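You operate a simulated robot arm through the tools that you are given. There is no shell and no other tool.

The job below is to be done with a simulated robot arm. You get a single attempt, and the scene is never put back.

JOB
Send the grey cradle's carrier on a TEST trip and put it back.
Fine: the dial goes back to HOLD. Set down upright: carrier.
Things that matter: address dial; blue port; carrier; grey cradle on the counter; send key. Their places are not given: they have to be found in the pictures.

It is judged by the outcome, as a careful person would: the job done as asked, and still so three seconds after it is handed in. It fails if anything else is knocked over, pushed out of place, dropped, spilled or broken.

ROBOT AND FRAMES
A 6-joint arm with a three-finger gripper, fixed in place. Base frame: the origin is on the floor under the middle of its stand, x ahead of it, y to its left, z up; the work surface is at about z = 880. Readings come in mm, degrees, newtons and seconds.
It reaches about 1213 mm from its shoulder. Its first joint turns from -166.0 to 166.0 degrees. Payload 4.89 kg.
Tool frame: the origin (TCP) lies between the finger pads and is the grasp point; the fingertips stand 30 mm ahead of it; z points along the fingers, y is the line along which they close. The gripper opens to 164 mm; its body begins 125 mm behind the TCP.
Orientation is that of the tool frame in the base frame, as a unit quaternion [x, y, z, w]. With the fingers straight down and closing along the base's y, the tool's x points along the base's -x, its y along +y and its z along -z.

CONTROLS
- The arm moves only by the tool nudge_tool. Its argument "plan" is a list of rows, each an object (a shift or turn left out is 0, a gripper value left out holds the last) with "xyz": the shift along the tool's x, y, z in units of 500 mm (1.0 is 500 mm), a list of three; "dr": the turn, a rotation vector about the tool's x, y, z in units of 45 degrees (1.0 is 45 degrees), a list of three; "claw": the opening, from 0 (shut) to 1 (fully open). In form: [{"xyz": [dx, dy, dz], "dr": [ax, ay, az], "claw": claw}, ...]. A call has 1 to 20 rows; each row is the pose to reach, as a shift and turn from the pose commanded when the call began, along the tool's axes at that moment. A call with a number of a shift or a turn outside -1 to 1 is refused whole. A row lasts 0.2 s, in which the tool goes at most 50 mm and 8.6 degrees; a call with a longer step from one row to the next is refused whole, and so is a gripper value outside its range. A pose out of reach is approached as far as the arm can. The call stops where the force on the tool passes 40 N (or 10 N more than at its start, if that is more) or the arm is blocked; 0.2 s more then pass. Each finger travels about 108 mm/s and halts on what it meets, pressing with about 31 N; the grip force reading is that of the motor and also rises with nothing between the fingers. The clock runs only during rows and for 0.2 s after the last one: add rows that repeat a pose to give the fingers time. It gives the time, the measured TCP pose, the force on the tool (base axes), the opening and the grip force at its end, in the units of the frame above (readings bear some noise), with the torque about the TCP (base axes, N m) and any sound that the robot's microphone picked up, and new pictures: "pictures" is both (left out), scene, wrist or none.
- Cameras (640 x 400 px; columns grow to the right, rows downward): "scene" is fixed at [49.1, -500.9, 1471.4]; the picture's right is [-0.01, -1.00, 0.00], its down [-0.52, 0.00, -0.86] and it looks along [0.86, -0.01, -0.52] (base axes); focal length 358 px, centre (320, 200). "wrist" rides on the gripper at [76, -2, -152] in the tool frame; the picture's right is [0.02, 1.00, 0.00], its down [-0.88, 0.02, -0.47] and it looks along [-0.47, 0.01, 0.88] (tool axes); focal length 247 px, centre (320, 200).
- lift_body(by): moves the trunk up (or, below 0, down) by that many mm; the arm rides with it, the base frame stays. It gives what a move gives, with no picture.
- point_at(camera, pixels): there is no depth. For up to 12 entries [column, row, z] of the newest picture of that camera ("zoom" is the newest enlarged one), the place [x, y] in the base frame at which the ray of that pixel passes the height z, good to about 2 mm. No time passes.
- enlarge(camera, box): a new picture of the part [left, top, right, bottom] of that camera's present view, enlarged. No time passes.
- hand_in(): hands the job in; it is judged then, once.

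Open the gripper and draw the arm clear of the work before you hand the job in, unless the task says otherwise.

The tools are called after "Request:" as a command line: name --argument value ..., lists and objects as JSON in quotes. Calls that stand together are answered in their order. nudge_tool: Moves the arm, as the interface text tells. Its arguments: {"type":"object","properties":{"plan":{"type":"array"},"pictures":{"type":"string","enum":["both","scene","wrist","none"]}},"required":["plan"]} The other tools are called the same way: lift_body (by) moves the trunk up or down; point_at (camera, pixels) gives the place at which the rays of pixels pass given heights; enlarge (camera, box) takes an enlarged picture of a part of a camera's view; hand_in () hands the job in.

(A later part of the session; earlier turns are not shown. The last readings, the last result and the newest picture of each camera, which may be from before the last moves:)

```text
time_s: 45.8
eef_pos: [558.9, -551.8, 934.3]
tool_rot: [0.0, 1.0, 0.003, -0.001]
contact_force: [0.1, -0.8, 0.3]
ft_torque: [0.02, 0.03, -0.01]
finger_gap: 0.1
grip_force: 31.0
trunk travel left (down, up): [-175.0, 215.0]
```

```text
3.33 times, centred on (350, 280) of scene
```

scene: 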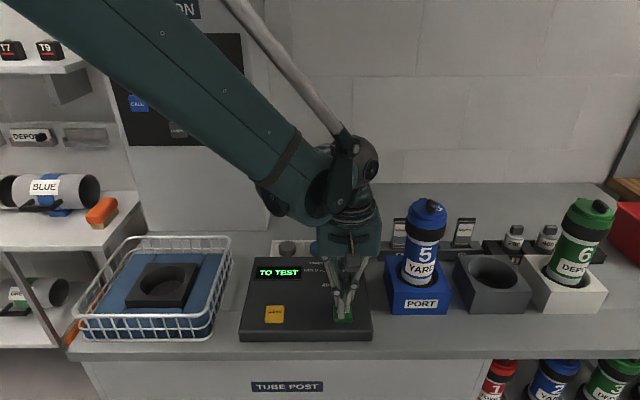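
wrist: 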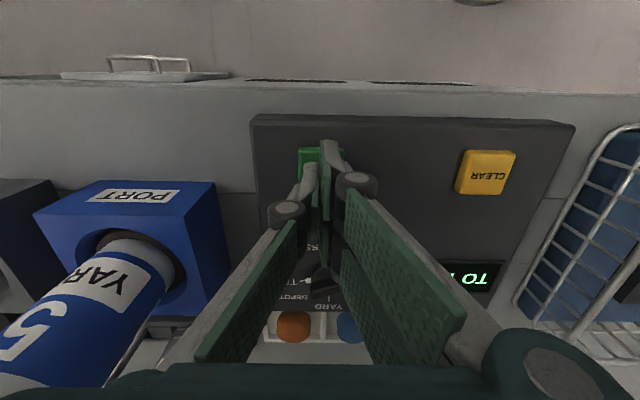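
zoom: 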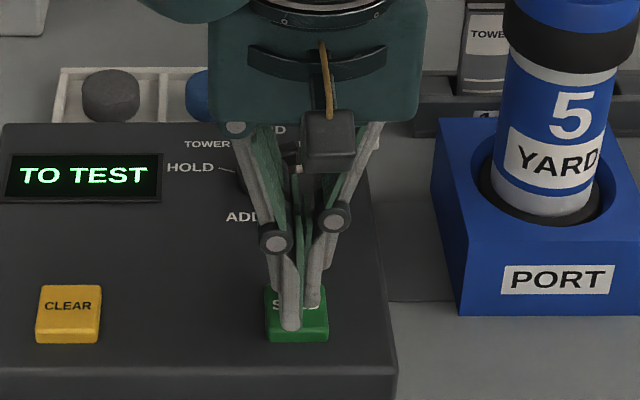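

The fingertips are right over the green key. I'll press down gently in 2 mm steps and watch force, sound and display.

Request:
nudge_tool --plan '[{"xyz": [0, 0, 0.006], "claw": 0.0}, {"xyz": [0, 0, 0.012]}, {"xyz": [0, 0, 0.016]}, {"xyz": [0, 0, 0.02]}, {"xyz": [0, 0, 0.024]}]' --pictures "scene"

```text
time_s: 47.0
eef_pos: [558.2, -549.3, 921.1]
tool_rot: [0.001, 1.0, 0.002, -0.002]
contact_force: [0.0, 0.4, 0.4]
ft_torque: [0.02, 0.0, -0.01]
finger_gap: 0.1
grip_force: 30.6
trunk travel left (down, up): [-175.0, 215.0]
```

scene: 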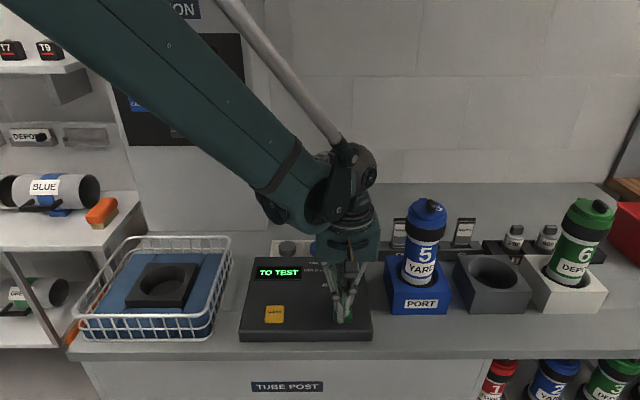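

No contact yet at TCP z≈921. I'll continue pressing in 2 mm steps.

Request:
nudge_tool --plan '[{"xyz": [0, 0, 0.004], "claw": 0.0}, {"xyz": [0, 0, 0.008]}, {"xyz": [0, 0, 0.012]}]' --pictures "scene"

Request:
enlarge --camera "scene" --box '[240, 220, 410, 345]'

```text
time_s: 47.8
eef_pos: [559.8, -551.0, 917.2]
tool_rot: [0.0, 1.0, 0.001, -0.001]
contact_force: [-1.7, 2.2, 10.7]
ft_torque: [0.08, 0.03, 0.02]
finger_gap: 6.2
grip_force: 45.1
trunk travel left (down, up): [-175.0, 215.0]
heard: click
```

scene: 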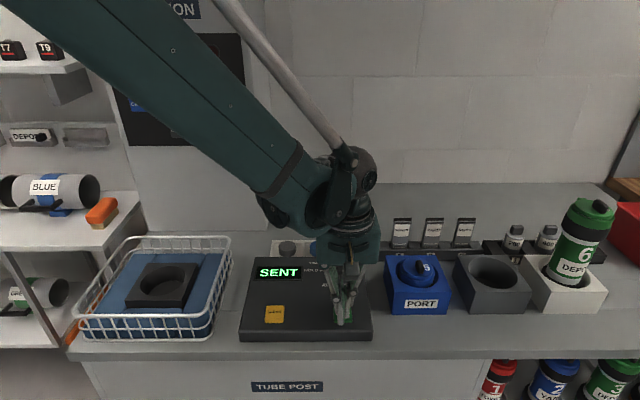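

```text
3.20 times, centred on (325, 282) of scene
```

zoom: 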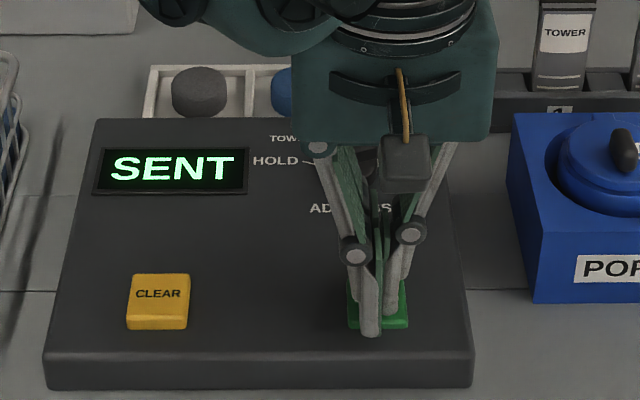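

A click was heard, the display reads SENT and the carrier is sinking into the port. I'll lift off the key and stand clear while it travels.

Request:
nudge_tool --plan '[{"xyz": [0, 0, -0.05], "claw": 0.0}, {"xyz": [0, 0, -0.14]}, {"xyz": [0, 0, -0.23]}, {"xyz": [0, 0, -0.32]}, {"xyz": [0, 0, -0.41]}, {"xyz": [0, 0, -0.5]}, {"xyz": [0, 0, -0.59]}, {"xyz": [0, 0, -0.6]}]' --pictures "both"

```text
time_s: 49.5
eef_pos: [558.4, -553.1, 1218.8]
tool_rot: [0.0, 1.0, 0.002, -0.002]
contact_force: [0.3, -0.4, 0.7]
ft_torque: [-0.02, -0.03, 0.02]
finger_gap: 0.2
grip_force: 44.7
trunk travel left (down, up): [-175.0, 215.0]
```

scene: 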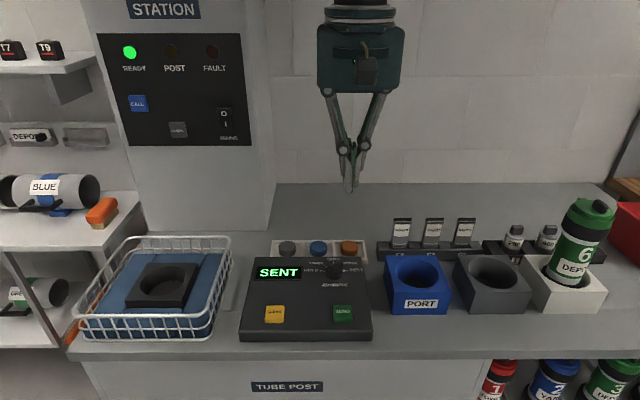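
wrist: 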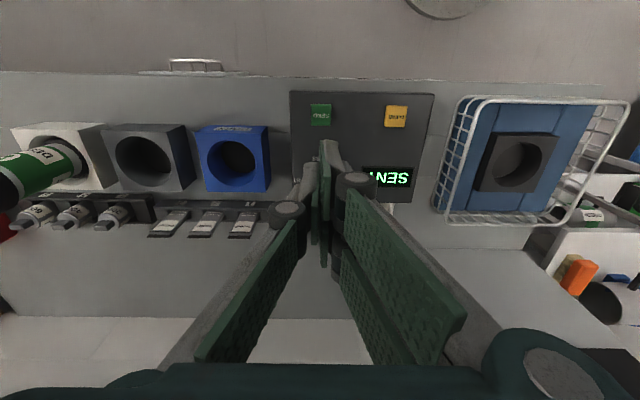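

The carrier has gone and the display shows SENT. I'll wait in place for it to come back.

Request:
nudge_tool --plan '[{"claw": 0.0}, {"claw": 0.0}, {"claw": 0.0}, {"claw": 0.0}, {"claw": 0.0}, {"claw": 0.0}, {"claw": 0.0}, {"claw": 0.0}, {"claw": 0.0}, {"claw": 0.0}, {"claw": 0.0}, {"claw": 0.0}, {"claw": 0.0}, {"claw": 0.0}, {"claw": 0.0}]' --pictures "scene"

```text
time_s: 52.8
eef_pos: [558.5, -552.8, 1219.8]
tool_rot: [0.002, 1.0, 0.001, -0.002]
contact_force: [0.2, -0.5, 0.1]
ft_torque: [0.01, 0.0, 0.01]
finger_gap: 0.0
grip_force: 44.4
trunk travel left (down, up): [-175.0, 215.0]
```

scene: 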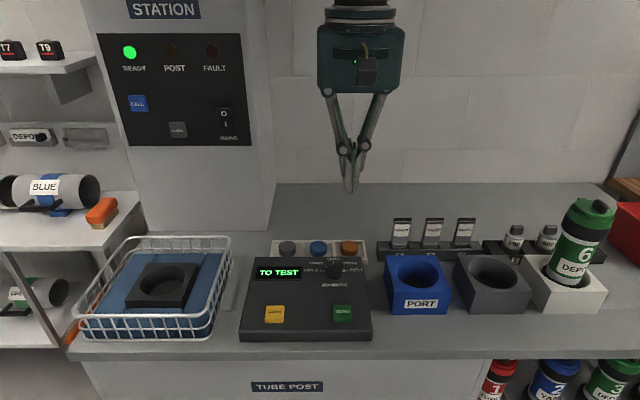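

The display went back to TO TEST but the carrier is not back yet, and no POST lamp is lit. I'll keep waiting.

Request:
nudge_tool --plan '[{"claw": 0.0}, {"claw": 0.0}, {"claw": 0.0}, {"claw": 0.0}, {"claw": 0.0}, {"claw": 0.0}, {"claw": 0.0}, {"claw": 0.0}, {"claw": 0.0}, {"claw": 0.0}, {"claw": 0.0}, {"claw": 0.0}, {"claw": 0.0}, {"claw": 0.0}, {"claw": 0.0}, {"claw": 0.0}, {"claw": 0.0}, {"claw": 0.0}, {"claw": 0.0}, {"claw": 0.0}]' --pictures "scene"

```text
time_s: 57.0
eef_pos: [558.1, -554.0, 1219.9]
tool_rot: [0.001, 1.0, 0.001, -0.002]
contact_force: [0.4, -0.3, 1.1]
ft_torque: [0.02, 0.03, 0.02]
finger_gap: 0.1
grip_force: 44.6
trunk travel left (down, up): [-175.0, 215.0]
```

scene: 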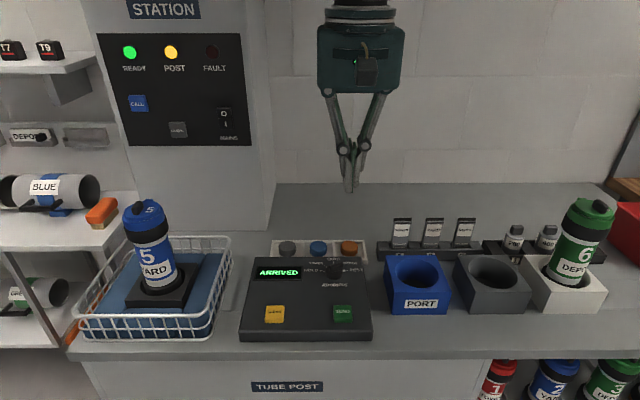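

ARRIVED: the carrier stands in the basket's black holder at scene (150,245), and the POST lamp is lit. I'll move toward it at height to look at it and its surroundings.

Request:
nudge_tool --plan '[{"xyz": [0, 0.02, -0.06], "claw": 0.3}, {"xyz": [0, 0.1, -0.08]}, {"xyz": [0, 0.19, -0.08]}, {"xyz": [0, 0.28, -0.08]}, {"xyz": [0, 0.37, -0.08], "claw": 0.67}, {"xyz": [0, 0.46, -0.08]}, {"xyz": [0, 0.55, -0.08]}, {"xyz": [0, 0.62, -0.08]}, {"xyz": [0, 0.62, -0.08]}]' --pictures "both"

Request:
enlarge --camera "wrist" --box '[260, 60, 480, 220]'

Request:
enlarge --camera "scene" --box '[40, 170, 260, 360]'

```text
time_s: 59.0
eef_pos: [560.4, -241.1, 1258.0]
tool_rot: [0.0, 1.0, 0.001, -0.001]
contact_force: [0.0, 0.0, 0.1]
ft_torque: [-0.05, -0.05, 0.02]
finger_gap: 110.0
grip_force: 0.1
trunk travel left (down, up): [-175.0, 215.0]
```

scene: 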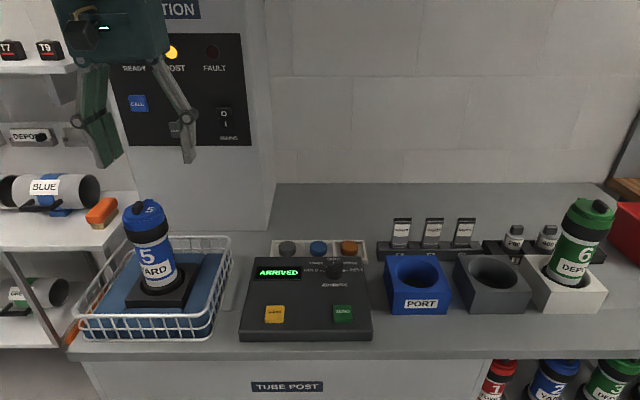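
wrist: 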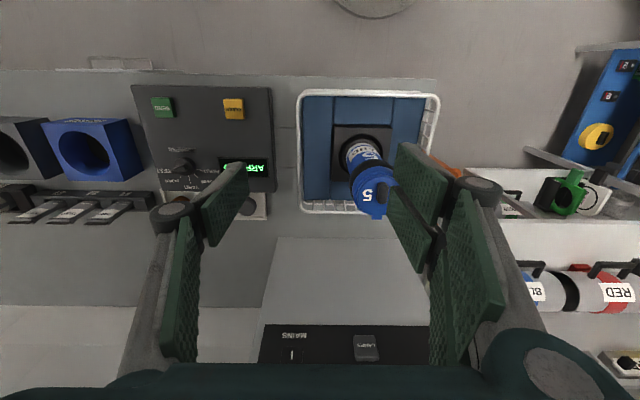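

```text
2.50 times, centred on (370, 140) of wrist
```

zoom: 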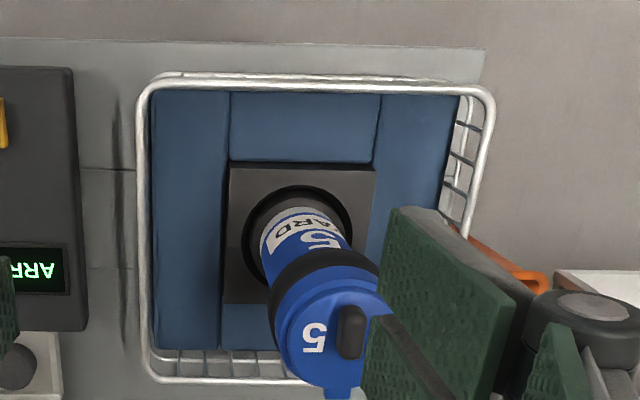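

```text
2.11 times, centred on (150, 265) of scene
```

zoom: 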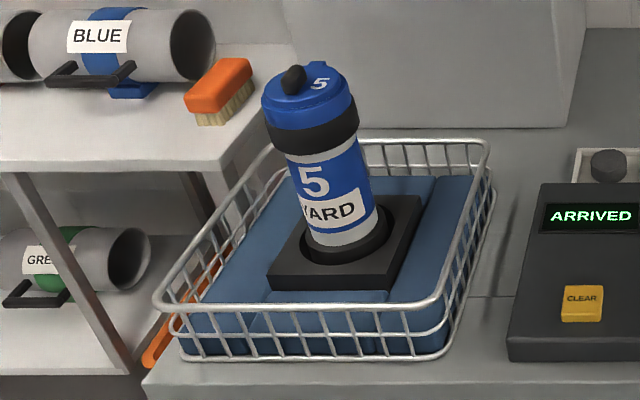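

The carrier stands upright in the holder. I'll triangulate its cap: wrist ≈(374,194), scene ≈(144.3,213.8).

Request:
point_at --camera "wrist" --pixels '[[374, 194, 1070], [374, 194, 1085], [374, 194, 1100], [374, 194, 1115]]'

Request:
point_at --camera "scene" --pixels '[[144.3, 213.8, 1070], [144.3, 213.8, 1085], [144.3, 213.8, 1100], [144.3, 213.8, 1115], [200, 231, 851], [270, 231, 851], [100, 228, 960], [137, 195, 960], [75, 325, 900], [90, 60, 1350]]'

```text
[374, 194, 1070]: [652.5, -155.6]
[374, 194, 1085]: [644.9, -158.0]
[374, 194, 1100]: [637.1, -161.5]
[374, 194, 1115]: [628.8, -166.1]
```

```text
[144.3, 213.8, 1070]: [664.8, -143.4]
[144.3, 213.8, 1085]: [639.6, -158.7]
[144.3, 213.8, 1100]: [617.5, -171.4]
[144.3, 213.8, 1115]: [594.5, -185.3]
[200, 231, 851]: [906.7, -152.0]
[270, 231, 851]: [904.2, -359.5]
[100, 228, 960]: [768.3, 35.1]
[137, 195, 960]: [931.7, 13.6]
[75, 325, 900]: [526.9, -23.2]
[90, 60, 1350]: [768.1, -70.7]
```

Cap is at about (645,−157), z≈1083. Surroundings (tower at x≈905, shelf at y>0) are clear of the gripper's path, so I'll move above the carrier at the same height.

Request:
nudge_tool --plan '[{"xyz": [-0.05, 0.05, 0], "claw": 0.67}, {"xyz": [-0.11, 0.11, 0]}, {"xyz": [-0.17, 0.168, 0]}, {"xyz": [-0.17, 0.168, 0]}, {"xyz": [-0.17, 0.168, 0]}]' --pictures "both"

Request:
enlarge --camera "wrist" --box '[220, 70, 420, 195]'

```text
time_s: 60.1
eef_pos: [645.1, -157.5, 1258.7]
tool_rot: [0.001, 1.0, 0.001, -0.001]
contact_force: [1.3, 1.2, 0.0]
ft_torque: [-0.06, 0.06, 0.02]
finger_gap: 109.9
grip_force: 0.0
trunk travel left (down, up): [-175.0, 215.0]
```

scene: 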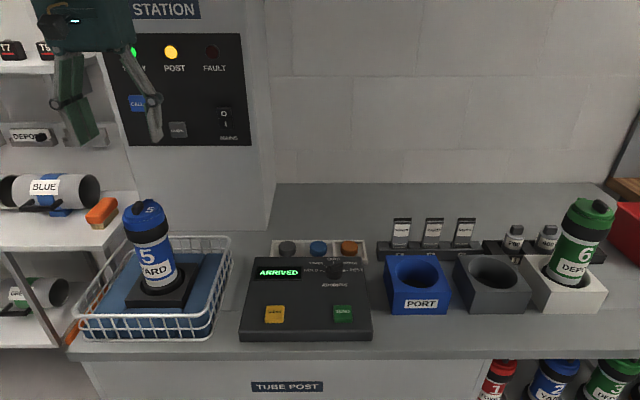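
wrist: 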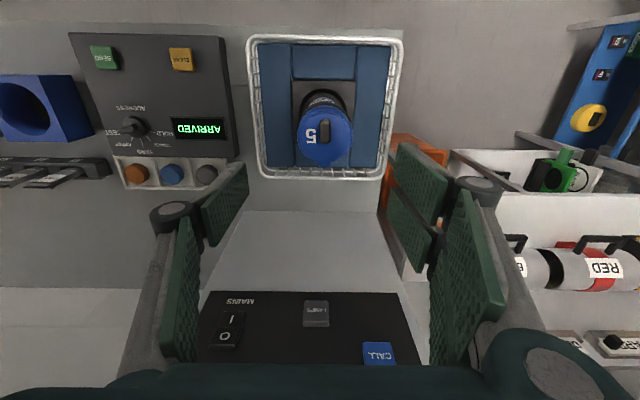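

```text
3.20 times, centred on (320, 132) of wrist
```

zoom: 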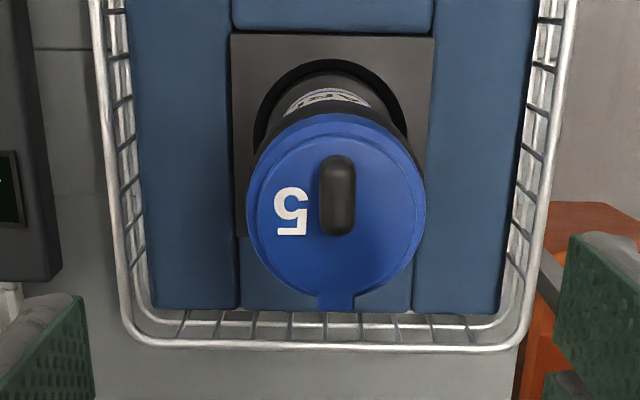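

Now the cap is seen from above at zoom ≈(336,208) → wrist (325,135). I'll get its location, and that of basket rim points and the orange object beside the basket.

Request:
point_at --camera "wrist" --pixels '[[325, 135, 1085], [325, 135, 1080], [325, 135, 1090], [325, 130, 1105], [297, 133, 1085], [353, 133, 1085], [400, 150, 920], [440, 150, 960], [292.5, 80, 920], [355.9, 81, 920], [294.4, 144, 920]]'

Request:
enlarge --camera "wrist" --box '[370, 100, 640, 300]'

```text
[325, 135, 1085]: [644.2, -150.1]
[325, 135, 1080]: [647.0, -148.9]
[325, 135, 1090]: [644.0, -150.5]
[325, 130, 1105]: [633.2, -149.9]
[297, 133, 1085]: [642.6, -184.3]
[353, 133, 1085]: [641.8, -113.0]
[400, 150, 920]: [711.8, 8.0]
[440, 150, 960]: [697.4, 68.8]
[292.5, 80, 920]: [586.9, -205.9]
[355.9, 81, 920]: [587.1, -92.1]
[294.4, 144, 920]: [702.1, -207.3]
```

```text
2.00 times, centred on (505, 200) of wrist
```

zoom: 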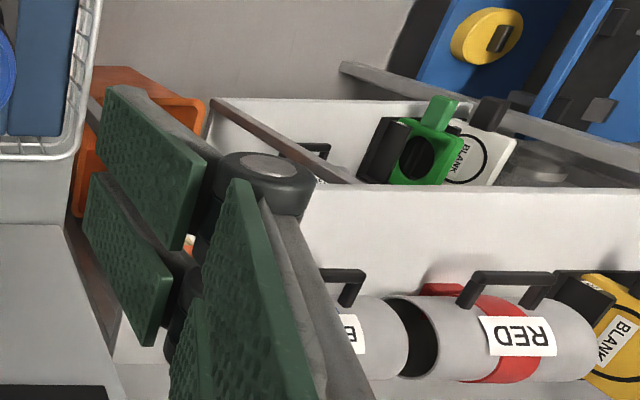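

Carrier axis ≈(644.5,−149.7), matching the holder centre. I'll shift over it and descend to TCP z≈1130 to verify centring.

Request:
nudge_tool --plan '[{"xyz": [-0.002, 0.015, 0.06], "claw": 0.67}, {"xyz": [-0.002, 0.015, 0.13]}, {"xyz": [-0.002, 0.015, 0.2]}, {"xyz": [-0.002, 0.015, 0.256]}, {"xyz": [-0.002, 0.015, 0.256]}]' --pictures "both"

Request:
enlarge --camera "wrist" --box '[240, 100, 400, 220]'

Request:
enlarge --camera "scene" --box '[30, 120, 250, 300]'

```text
time_s: 61.4
eef_pos: [648.9, -150.5, 1131.1]
tool_rot: [0.0, 1.0, 0.002, -0.002]
contact_force: [-0.4, -0.1, 0.1]
ft_torque: [0.04, 0.04, 0.01]
finger_gap: 110.1
grip_force: 0.1
trunk travel left (down, up): [-175.0, 215.0]
```

scene: 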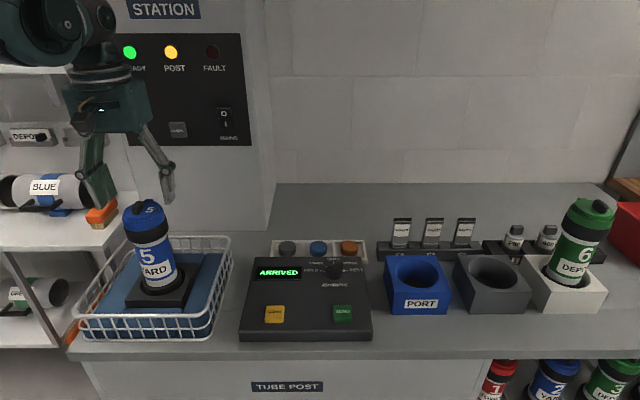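
wrist: 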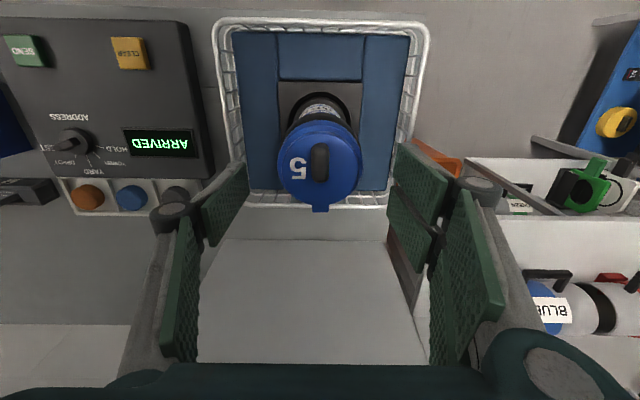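

```text
3.33 times, centred on (320, 160) of wrist
```

zoom: 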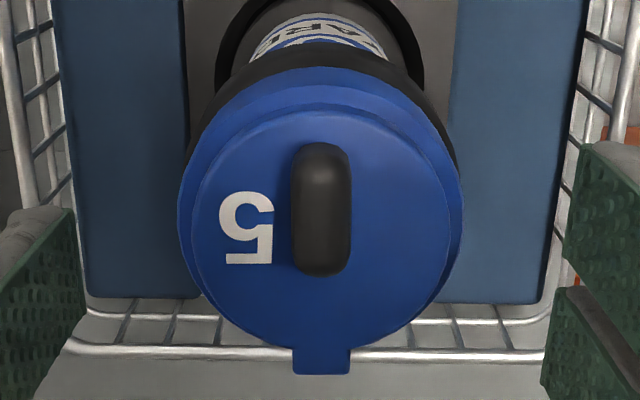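

```text
2.22 times, centred on (140, 210) of scene
```

zoom: 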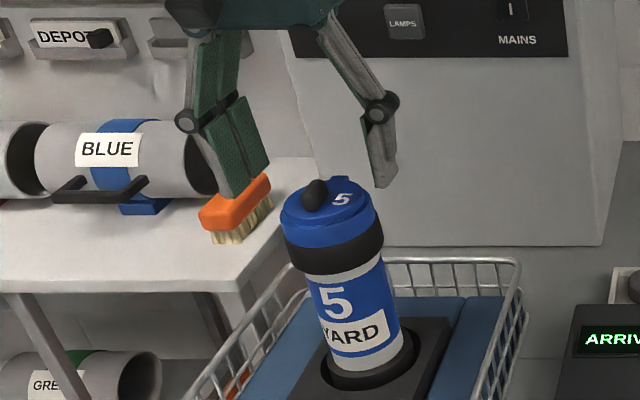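

Centred well (cap at zoom (320,228); pads symmetric). I'll descend 84 mm to the collar, checking for contact.

Request:
nudge_tool --plan '[{"xyz": [0, 0, 0.05], "claw": 0.67}, {"xyz": [0, 0, 0.1]}, {"xyz": [0, 0, 0.15]}, {"xyz": [0, 0, 0.168]}, {"xyz": [0, 0, 0.168]}]' --pictures "both"

Request:
enlarge --camera "scene" --box '[50, 130, 250, 300]'

```text
time_s: 62.5
eef_pos: [644.9, -149.4, 1046.3]
tool_rot: [0.001, 1.0, 0.001, -0.002]
contact_force: [0.0, -0.2, -1.2]
ft_torque: [0.03, 0.03, 0.01]
finger_gap: 109.5
grip_force: 0.0
trunk travel left (down, up): [-175.0, 215.0]
```

scene: 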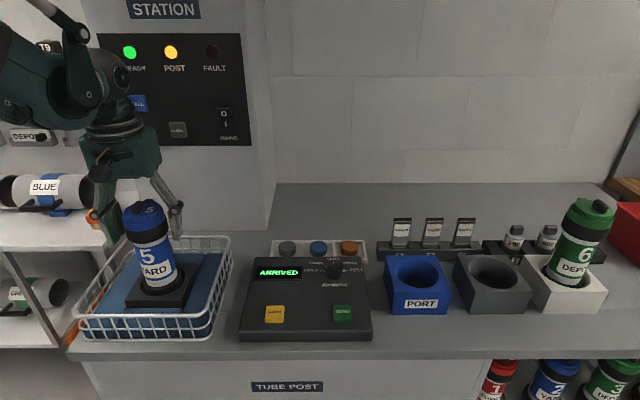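
wrist: 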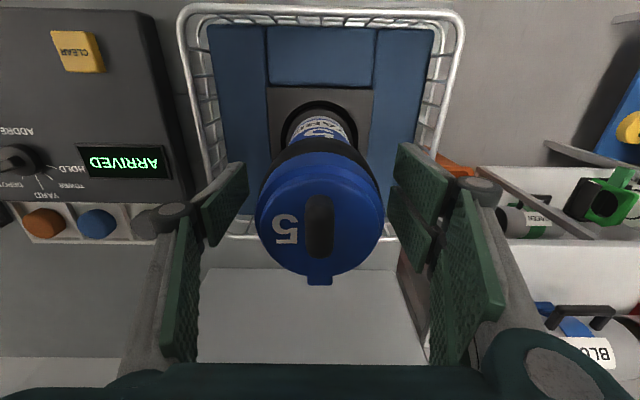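

```text
2.35 times, centred on (150, 215) of scene
```

zoom: 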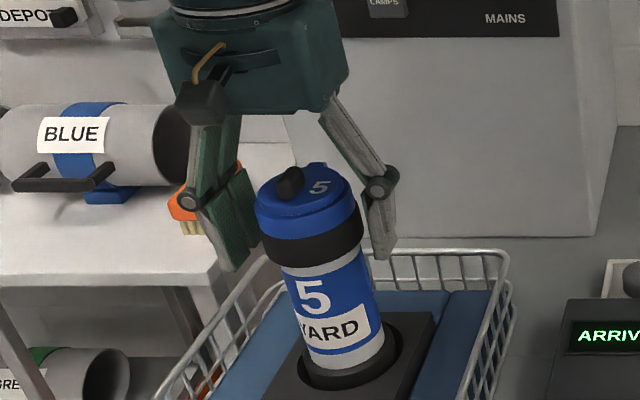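

The pads straddle the collar with the cap centred (col ~319). I'll close on it and lift 40 mm.

Request:
nudge_tool --plan '[{"claw": 0.0}, {"claw": 0.0}, {"claw": 0.0}, {"claw": 0.0}]' --pictures "none"

Request:
nudge_tool --plan '[{"xyz": [0, 0, -0.02], "claw": 0.0}, {"xyz": [0, 0, -0.04]}, {"xyz": [0, 0, -0.06]}, {"xyz": [0, 0, -0.08]}, {"xyz": [0, 0, -0.08]}]' --pictures "both"

Request:
enlarge --camera "scene" --box '[50, 130, 250, 300]'

```text
time_s: 63.5
eef_pos: [645.2, -149.2, 1046.8]
tool_rot: [0.002, 1.0, 0.003, -0.001]
contact_force: [-0.6, -1.1, 1.4]
ft_torque: [0.11, -0.15, -0.04]
finger_gap: 78.4
grip_force: 30.8
trunk travel left (down, up): [-175.0, 215.0]
```

```text
time_s: 64.8
eef_pos: [647.2, -149.7, 1086.3]
tool_rot: [0.001, 1.0, 0.001, -0.002]
contact_force: [0.5, 0.2, -2.5]
ft_torque: [-0.01, 0.01, 0.0]
finger_gap: 78.3
grip_force: 31.4
trunk travel left (down, up): [-175.0, 215.0]
```

scene: 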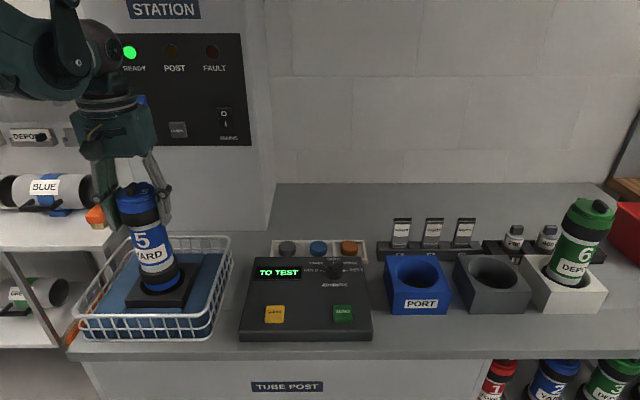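
wrist: 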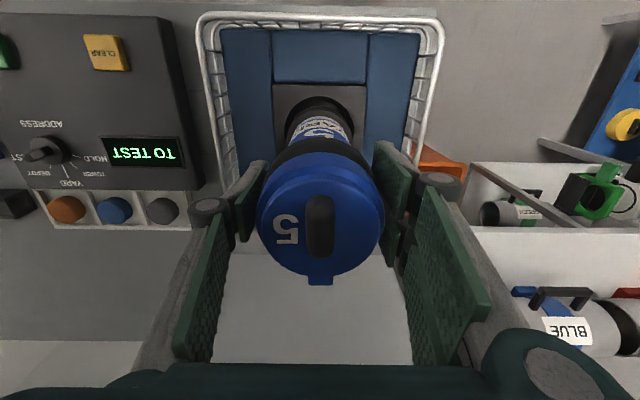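

```text
2.35 times, centred on (150, 215) of scene
```

zoom: 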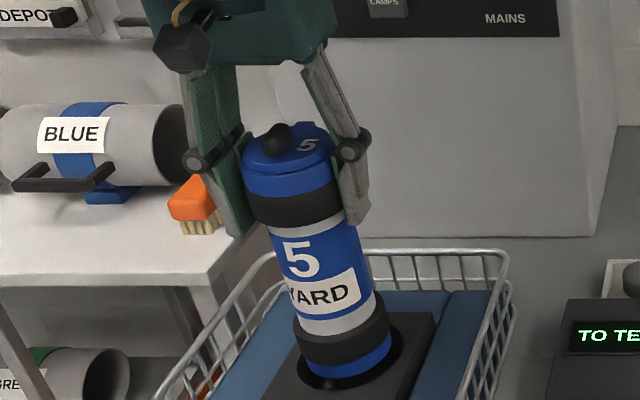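

Carrier picked up (78.3 mm grip, ~3 N), the POST lamp went out. I'll raise it 120 mm more and carry it in −y toward the grey cradle.

Request:
nudge_tool --plan '[{"xyz": [0, 0, -0.05], "claw": 0.0}, {"xyz": [0, 0, -0.11]}, {"xyz": [0, 0, -0.17]}, {"xyz": [0, 0, -0.23]}, {"xyz": [0, 0, -0.24]}, {"xyz": [0, -0.05, -0.24]}, {"xyz": [0, -0.12, -0.24]}, {"xyz": [0, -0.2, -0.24]}, {"xyz": [0, -0.28, -0.24]}, {"xyz": [0, -0.36, -0.24]}, {"xyz": [0, -0.44, -0.24]}, {"xyz": [0, -0.52, -0.24]}, {"xyz": [0, -0.6, -0.24]}, {"xyz": [0, -0.68, -0.24]}, {"xyz": [0, -0.74, -0.24]}, {"xyz": [0, -0.74, -0.24]}]' --pictures "both"

```text
time_s: 68.2
eef_pos: [647.4, -520.1, 1199.0]
tool_rot: [0.0, 1.0, 0.002, -0.001]
contact_force: [1.3, -0.8, -3.1]
ft_torque: [0.11, 0.04, -0.01]
finger_gap: 78.2
grip_force: 31.0
trunk travel left (down, up): [-175.0, 215.0]
```

scene: 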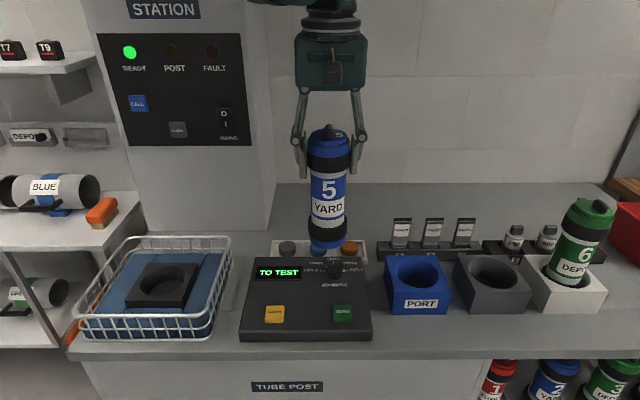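
wrist: 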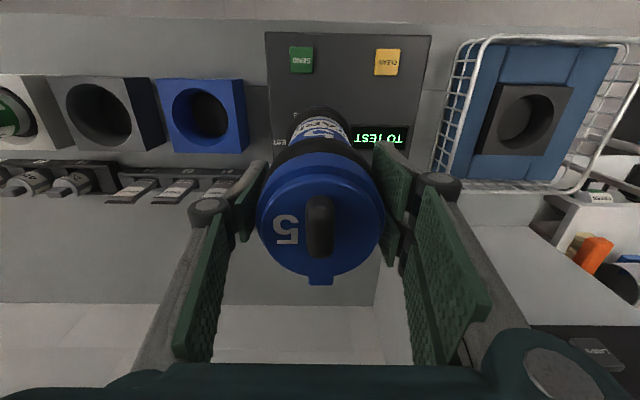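

The carrier is held steady over the panel. I'll carry it the remaining −370 mm to above the grey cradle.

Request:
nudge_tool --plan '[{"xyz": [0, -0.05, 0], "claw": 0.0}, {"xyz": [0, -0.12, 0]}, {"xyz": [0, -0.2, 0]}, {"xyz": [0, -0.28, 0]}, {"xyz": [0, -0.36, 0]}, {"xyz": [0, -0.44, 0]}, {"xyz": [0, -0.52, 0]}, {"xyz": [0, -0.6, 0]}, {"xyz": [0, -0.68, 0]}, {"xyz": [0, -0.72, 0]}, {"xyz": [0, -0.739, 0]}, {"xyz": [0, -0.739, 0]}, {"xyz": [0, -0.739, 0]}]' --pictures "both"

Request:
enlarge --camera "wrist" --box '[200, 60, 440, 210]'

Request:
enlarge --camera "scene" --box '[420, 130, 620, 320]'

```text
time_s: 71.0
eef_pos: [646.6, -890.8, 1203.0]
tool_rot: [0.001, 1.0, 0.002, -0.002]
contact_force: [-0.9, -0.3, -2.4]
ft_torque: [-0.02, -0.02, 0.0]
finger_gap: 77.8
grip_force: 31.5
trunk travel left (down, up): [-175.0, 215.0]
```

scene: 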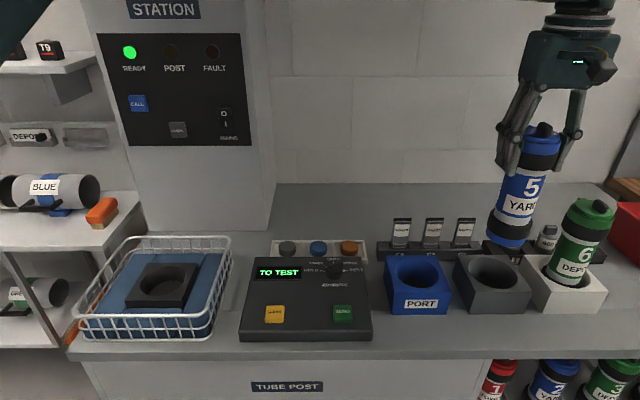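
wrist: 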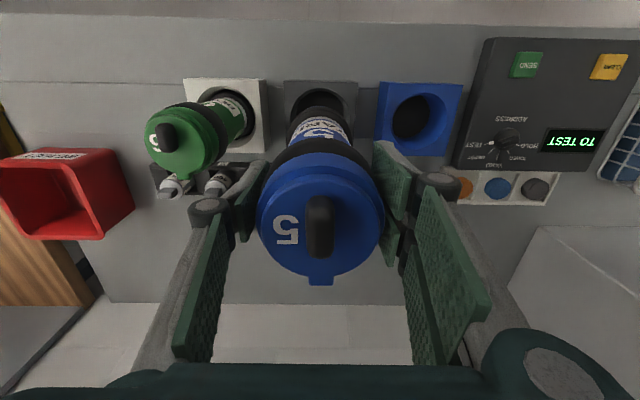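

```text
2.67 times, centred on (320, 135) of wrist
```

zoom: 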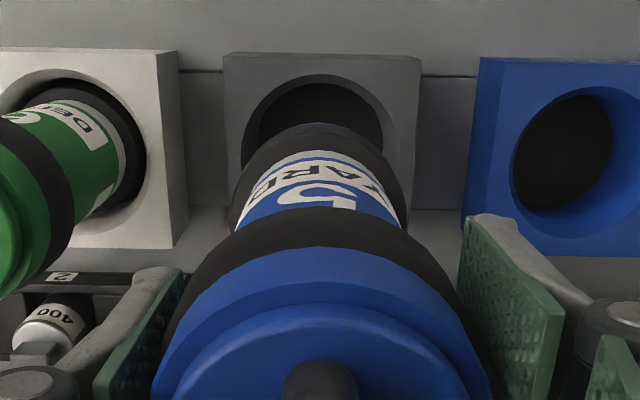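

```text
2.11 times, centred on (520, 225) of scene
```

zoom: 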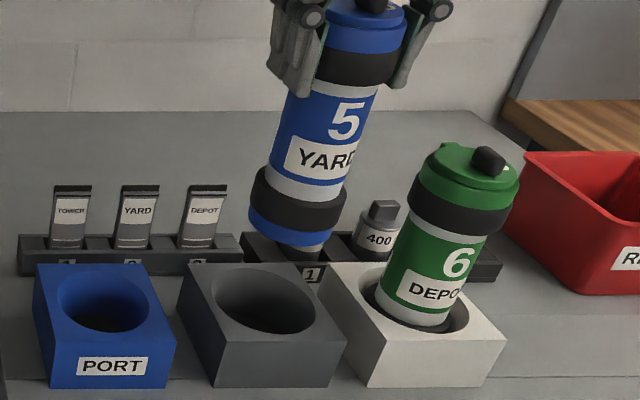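

In the wrist zoom the cradle (222–420, mid 321) and carrier's lower ring (230–411, mid 320) line up. I'll lower 88 mm so the bottom is just above the rim and check again.

Request:
nudge_tool --plan '[{"xyz": [0, 0, 0.04], "claw": 0.0}, {"xyz": [0, 0, 0.08]}, {"xyz": [0, 0, 0.12]}, {"xyz": [0, 0, 0.16]}, {"xyz": [0, 0, 0.176]}, {"xyz": [0, 0, 0.176]}]' --pictures "both"

Request:
enlarge --camera "scene" --box '[430, 190, 570, 330]'

Request:
enlarge --camera "wrist" --box '[220, 60, 420, 185]'

```text
time_s: 72.3
eef_pos: [647.1, -889.8, 1115.9]
tool_rot: [0.001, 1.0, 0.001, -0.001]
contact_force: [0.2, -0.3, -2.9]
ft_torque: [-0.02, 0.02, -0.01]
finger_gap: 78.3
grip_force: 30.5
trunk travel left (down, up): [-175.0, 215.0]
```

scene: 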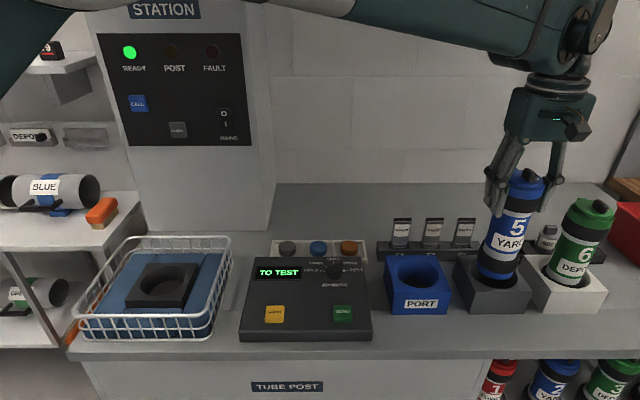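
wrist: 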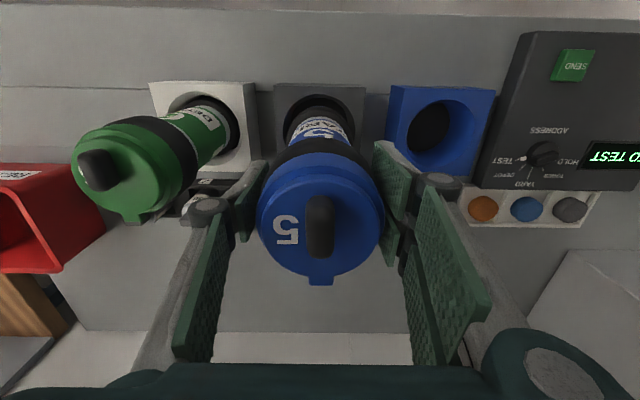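

```text
2.86 times, centred on (500, 260) of scene
```

zoom: 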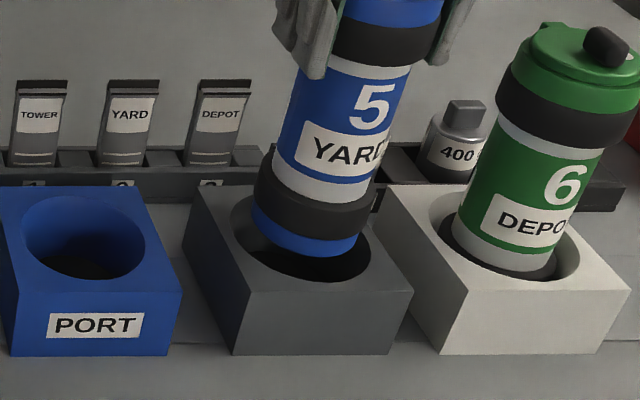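

```text
3.20 times, centred on (320, 122) of wrist
```

zoom: 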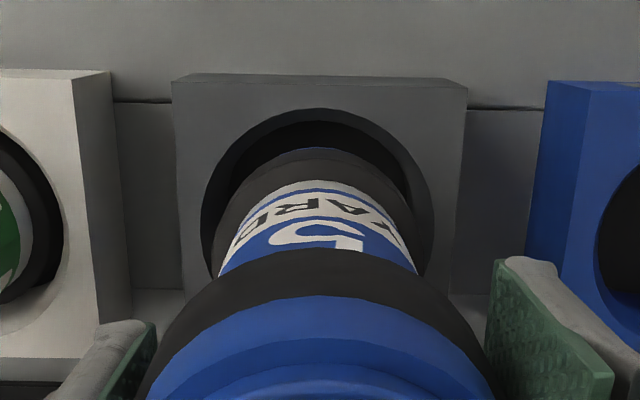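

The carrier is centred in the cradle's opening in both views. I'll lower it slowly.

Request:
nudge_tool --plan '[{"xyz": [0, 0, 0.02], "claw": 0.0}, {"xyz": [0, 0, 0.04]}, {"xyz": [0, 0, 0.06]}, {"xyz": [0, 0, 0.08]}, {"xyz": [0, 0, 0.1]}, {"xyz": [0, 0, 0.12]}, {"xyz": [0, 0, 0.128]}, {"xyz": [0, 0, 0.128]}]' --pictures "none"

Request:
nudge_tool --plan '[{"xyz": [0, 0, 0.004], "claw": 0.0}, {"xyz": [0, 0, 0.004]}]' --pictures "none"

```text
time_s: 74.2
eef_pos: [646.4, -887.9, 1051.6]
tool_rot: [0.001, 1.0, 0.001, -0.001]
contact_force: [0.5, -0.5, -1.7]
ft_torque: [-0.05, -0.02, -0.01]
finger_gap: 78.0
grip_force: 31.2
trunk travel left (down, up): [-175.0, 215.0]
```

```text
time_s: 74.8
eef_pos: [645.1, -887.5, 1049.4]
tool_rot: [0.001, 1.0, 0.002, -0.002]
contact_force: [0.7, -0.5, -2.3]
ft_torque: [-0.02, -0.04, -0.01]
finger_gap: 78.1
grip_force: 30.9
trunk travel left (down, up): [-175.0, 215.0]
```

Still hanging freely at TCP z≈1049 (−2.3 N). I'll continue in 2 mm steps until the floor is felt.

Request:
nudge_tool --plan '[{"xyz": [0, 0, 0.004], "claw": 0.0}, {"xyz": [0, 0, 0.004]}]' --pictures "none"

Request:
nudge_tool --plan '[{"xyz": [0, 0, 0.003], "claw": 0.0}, {"xyz": [0, 0, 0.003]}]' --pictures "both"

```text
time_s: 75.3
eef_pos: [646.8, -888.4, 1047.9]
tool_rot: [0.001, 1.0, 0.002, -0.002]
contact_force: [-0.4, -1.4, -2.6]
ft_torque: [0.0, 0.0, 0.0]
finger_gap: 77.9
grip_force: 31.4
trunk travel left (down, up): [-175.0, 215.0]
```

```text
time_s: 76.0
eef_pos: [645.0, -888.9, 1046.0]
tool_rot: [0.0, 1.0, 0.001, -0.001]
contact_force: [4.0, -2.9, 13.7]
ft_torque: [-0.09, -0.62, -0.13]
finger_gap: 78.0
grip_force: 31.1
trunk travel left (down, up): [-175.0, 215.0]
```

scene: 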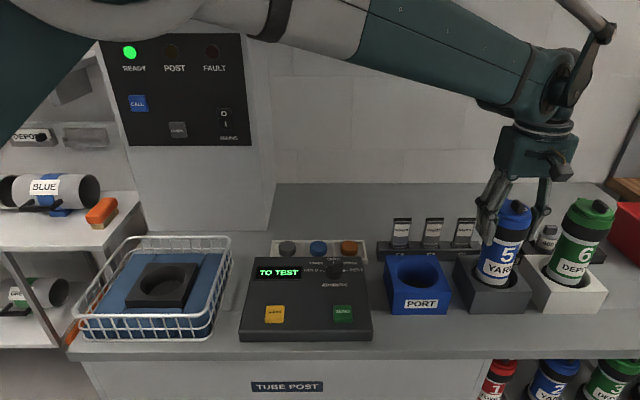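
wrist: 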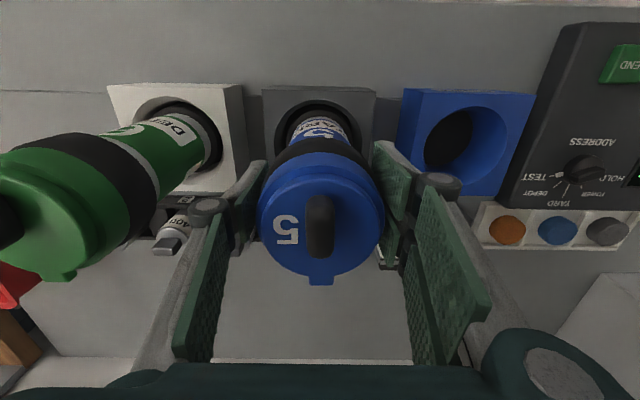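

Floor contact (13.7 N up) at the same depth as before. I'll ease off slightly and open to 110 mm, as when I first grasped it.

Request:
nudge_tool --plan '[{"xyz": [0, 0, -0.003], "claw": 0.0}, {"xyz": [0, 0, -0.003], "claw": 0.67}, {"xyz": [0, 0, -0.003]}, {"xyz": [0, 0, -0.003]}]' --pictures "both"

Request:
enlarge --camera "scene" --box '[430, 170, 630, 330]'

```text
time_s: 77.0
eef_pos: [646.2, -888.4, 1047.2]
tool_rot: [0.001, 1.0, 0.002, -0.002]
contact_force: [0.7, 0.9, 0.6]
ft_torque: [0.01, 0.0, 0.03]
finger_gap: 109.7
grip_force: 0.0
trunk travel left (down, up): [-175.0, 215.0]
```

scene: 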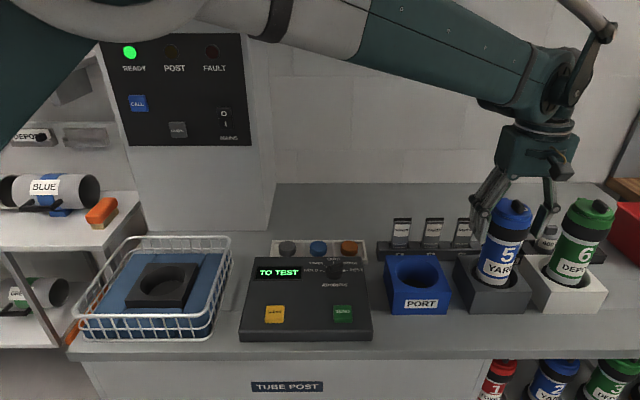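
wrist: 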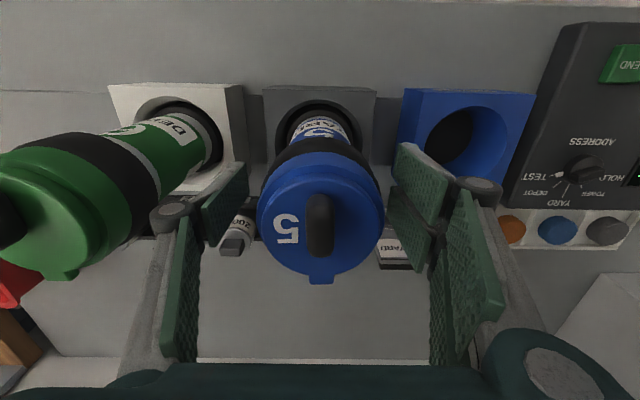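

```text
2.50 times, centred on (530, 250) of scene
```

zoom: 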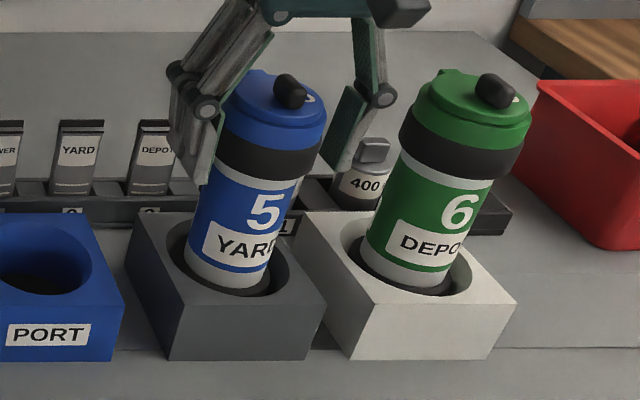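

Carrier 5 stands upright in the grey cradle again. I'll lift straight up clear of both carriers, then travel to the dial.

Request:
nudge_tool --plan '[{"xyz": [0, 0, -0.05], "claw": 0.67}, {"xyz": [0, 0, -0.13]}, {"xyz": [0, 0, -0.22]}, {"xyz": [0, 0, -0.31]}, {"xyz": [0, 0, -0.36]}, {"xyz": [-0.01, 0.08, -0.36]}, {"xyz": [-0.02, 0.16, -0.36]}, {"xyz": [-0.03, 0.25, -0.36]}, {"xyz": [-0.04, 0.34, -0.36]}, {"xyz": [-0.05, 0.43, -0.36]}, {"xyz": [-0.06, 0.52, -0.36]}, {"xyz": [-0.07, 0.61, -0.36]}, {"xyz": [-0.07, 0.7, -0.36], "claw": 0.3}, {"xyz": [-0.07, 0.7, -0.36]}]' --pictures "both"

Request:
enlarge --camera "scene" --box '[430, 170, 630, 330]'

```text
time_s: 80.0
eef_pos: [678.9, -540.3, 1228.9]
tool_rot: [0.002, 1.0, 0.002, 0.0]
contact_force: [-0.1, 1.2, 0.0]
ft_torque: [-0.1, -0.07, -0.03]
finger_gap: 49.3
grip_force: 0.0
trunk travel left (down, up): [-175.0, 215.0]
```

scene: 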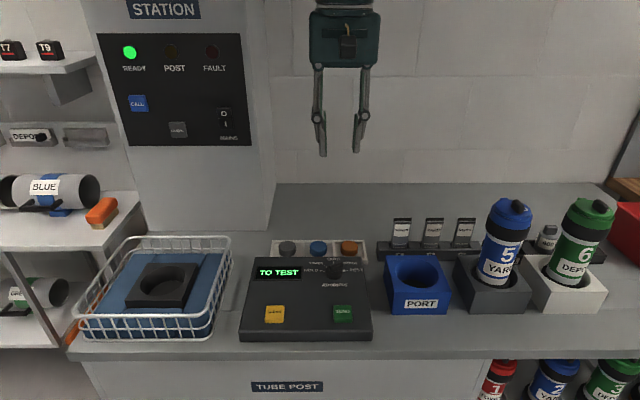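
wrist: 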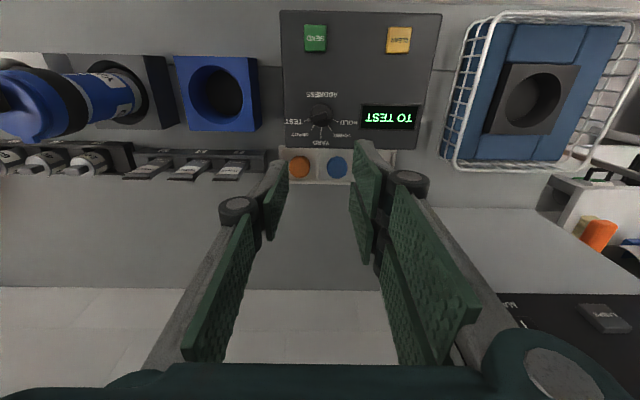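

```text
2.50 times, centred on (530, 250) of scene
```

zoom: 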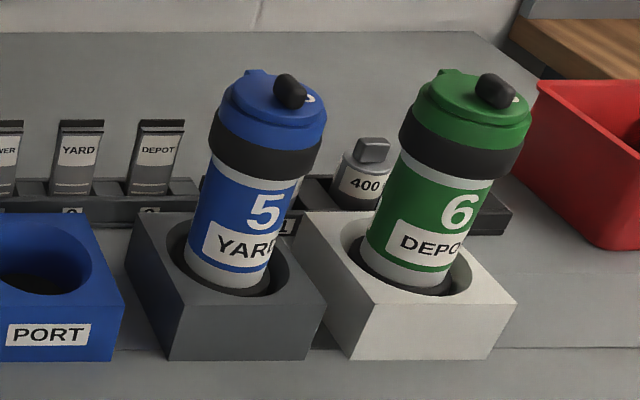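

Carrier 5 is upright in its cradle. Now I'll rotate the gripper 70° clockwise (to match the bar at TEST) in two calls while lowering to about z=1075.

Request:
nudge_tool --plan '[{"dr": [0, 0, 0.15556], "claw": 0.3}, {"dr": [0, 0, 0.31111]}, {"dr": [0, 0, 0.46667]}, {"dr": [0, 0, 0.62222]}, {"dr": [0, 0, 0.77778]}]' --pictures "none"

Request:
nudge_tool --plan '[{"dr": [0, 0, 0.15556], "claw": 0.3}, {"dr": [0, 0, 0.31111], "xyz": [0, 0, 0.06]}, {"dr": [0, 0, 0.46667], "xyz": [0, 0, 0.12]}, {"dr": [0, 0, 0.62222], "xyz": [0, 0, 0.18]}, {"dr": [0, 0, 0.77778], "xyz": [0, 0, 0.25]}, {"dr": [0, 0, 0.77778], "xyz": [0, 0, 0.31]}, {"dr": [0, 0, 0.77778], "xyz": [0, 0, 0.31]}]' --pictures "both"

Request:
enlarge --camera "wrist" --box '[260, 85, 380, 185]'

```text
time_s: 81.2
eef_pos: [679.6, -539.1, 1229.6]
tool_rot: [0.302, 0.953, 0.002, -0.002]
contact_force: [0.8, -0.2, 0.2]
ft_torque: [0.0, 0.02, 0.0]
finger_gap: 49.4
grip_force: 0.0
trunk travel left (down, up): [-175.0, 215.0]
```

```text
time_s: 82.8
eef_pos: [681.1, -540.3, 1070.6]
tool_rot: [0.576, 0.818, 0.001, -0.002]
contact_force: [0.9, 0.1, 0.1]
ft_torque: [0.01, 0.05, 0.03]
finger_gap: 49.3
grip_force: 0.1
trunk travel left (down, up): [-175.0, 215.0]
```

scene: 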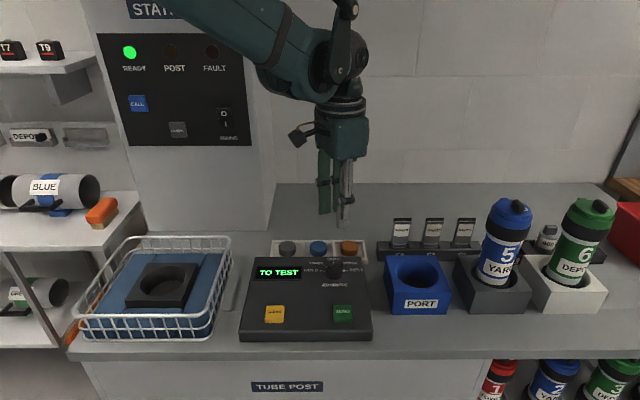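
wrist: 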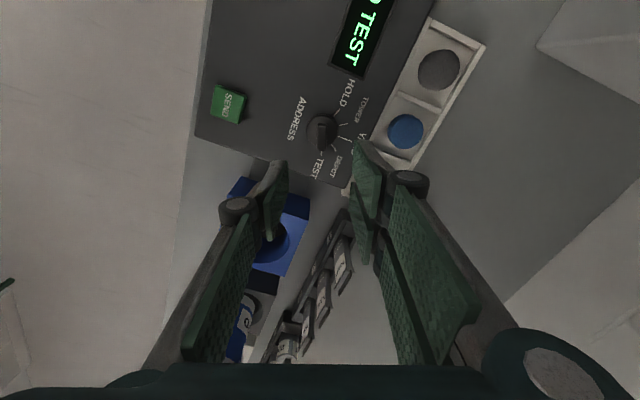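

```text
4.00 times, centred on (320, 135) of wrist
```

zoom: 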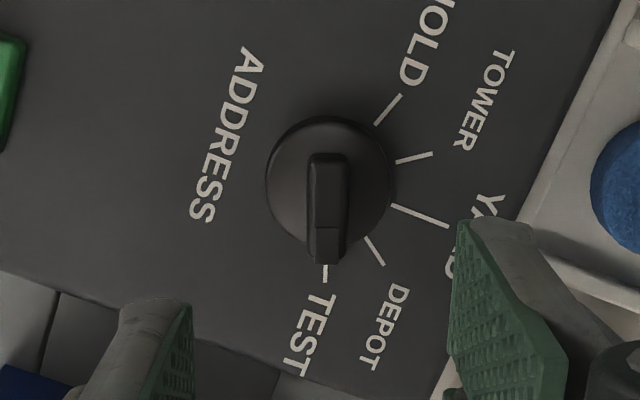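

Knob skirt centre is at zoom (327,179) = wrist (321.8,129.8) and the bar is vertical in the image. I'll get its location.

Request:
point_at --camera "wrist" --pixels '[[321.75, 129.75, 900], [321.75, 129.75, 897], [321.75, 129.75, 903], [320.4, 132.7, 900]]'

Request:
nudge_tool --plan '[{"claw": 0.3}]' --pictures "none"

Request:
nudge_tool --plan '[{"claw": 0.3}]' --pictures "none"

```text
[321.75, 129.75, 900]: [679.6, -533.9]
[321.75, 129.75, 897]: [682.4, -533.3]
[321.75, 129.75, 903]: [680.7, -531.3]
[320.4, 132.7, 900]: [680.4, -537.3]
```

```text
time_s: 83.2
eef_pos: [681.4, -539.9, 1072.5]
tool_rot: [0.574, 0.819, 0.0, -0.002]
contact_force: [0.2, 0.5, 0.3]
ft_torque: [0.0, -0.01, -0.01]
finger_gap: 49.3
grip_force: 0.0
trunk travel left (down, up): [-175.0, 215.0]
```

```text
time_s: 83.5
eef_pos: [680.5, -540.0, 1072.0]
tool_rot: [0.574, 0.819, 0.0, -0.001]
contact_force: [-0.4, 0.1, 0.8]
ft_torque: [-0.01, 0.01, 0.03]
finger_gap: 49.1
grip_force: 0.0
trunk travel left (down, up): [-175.0, 215.0]
```

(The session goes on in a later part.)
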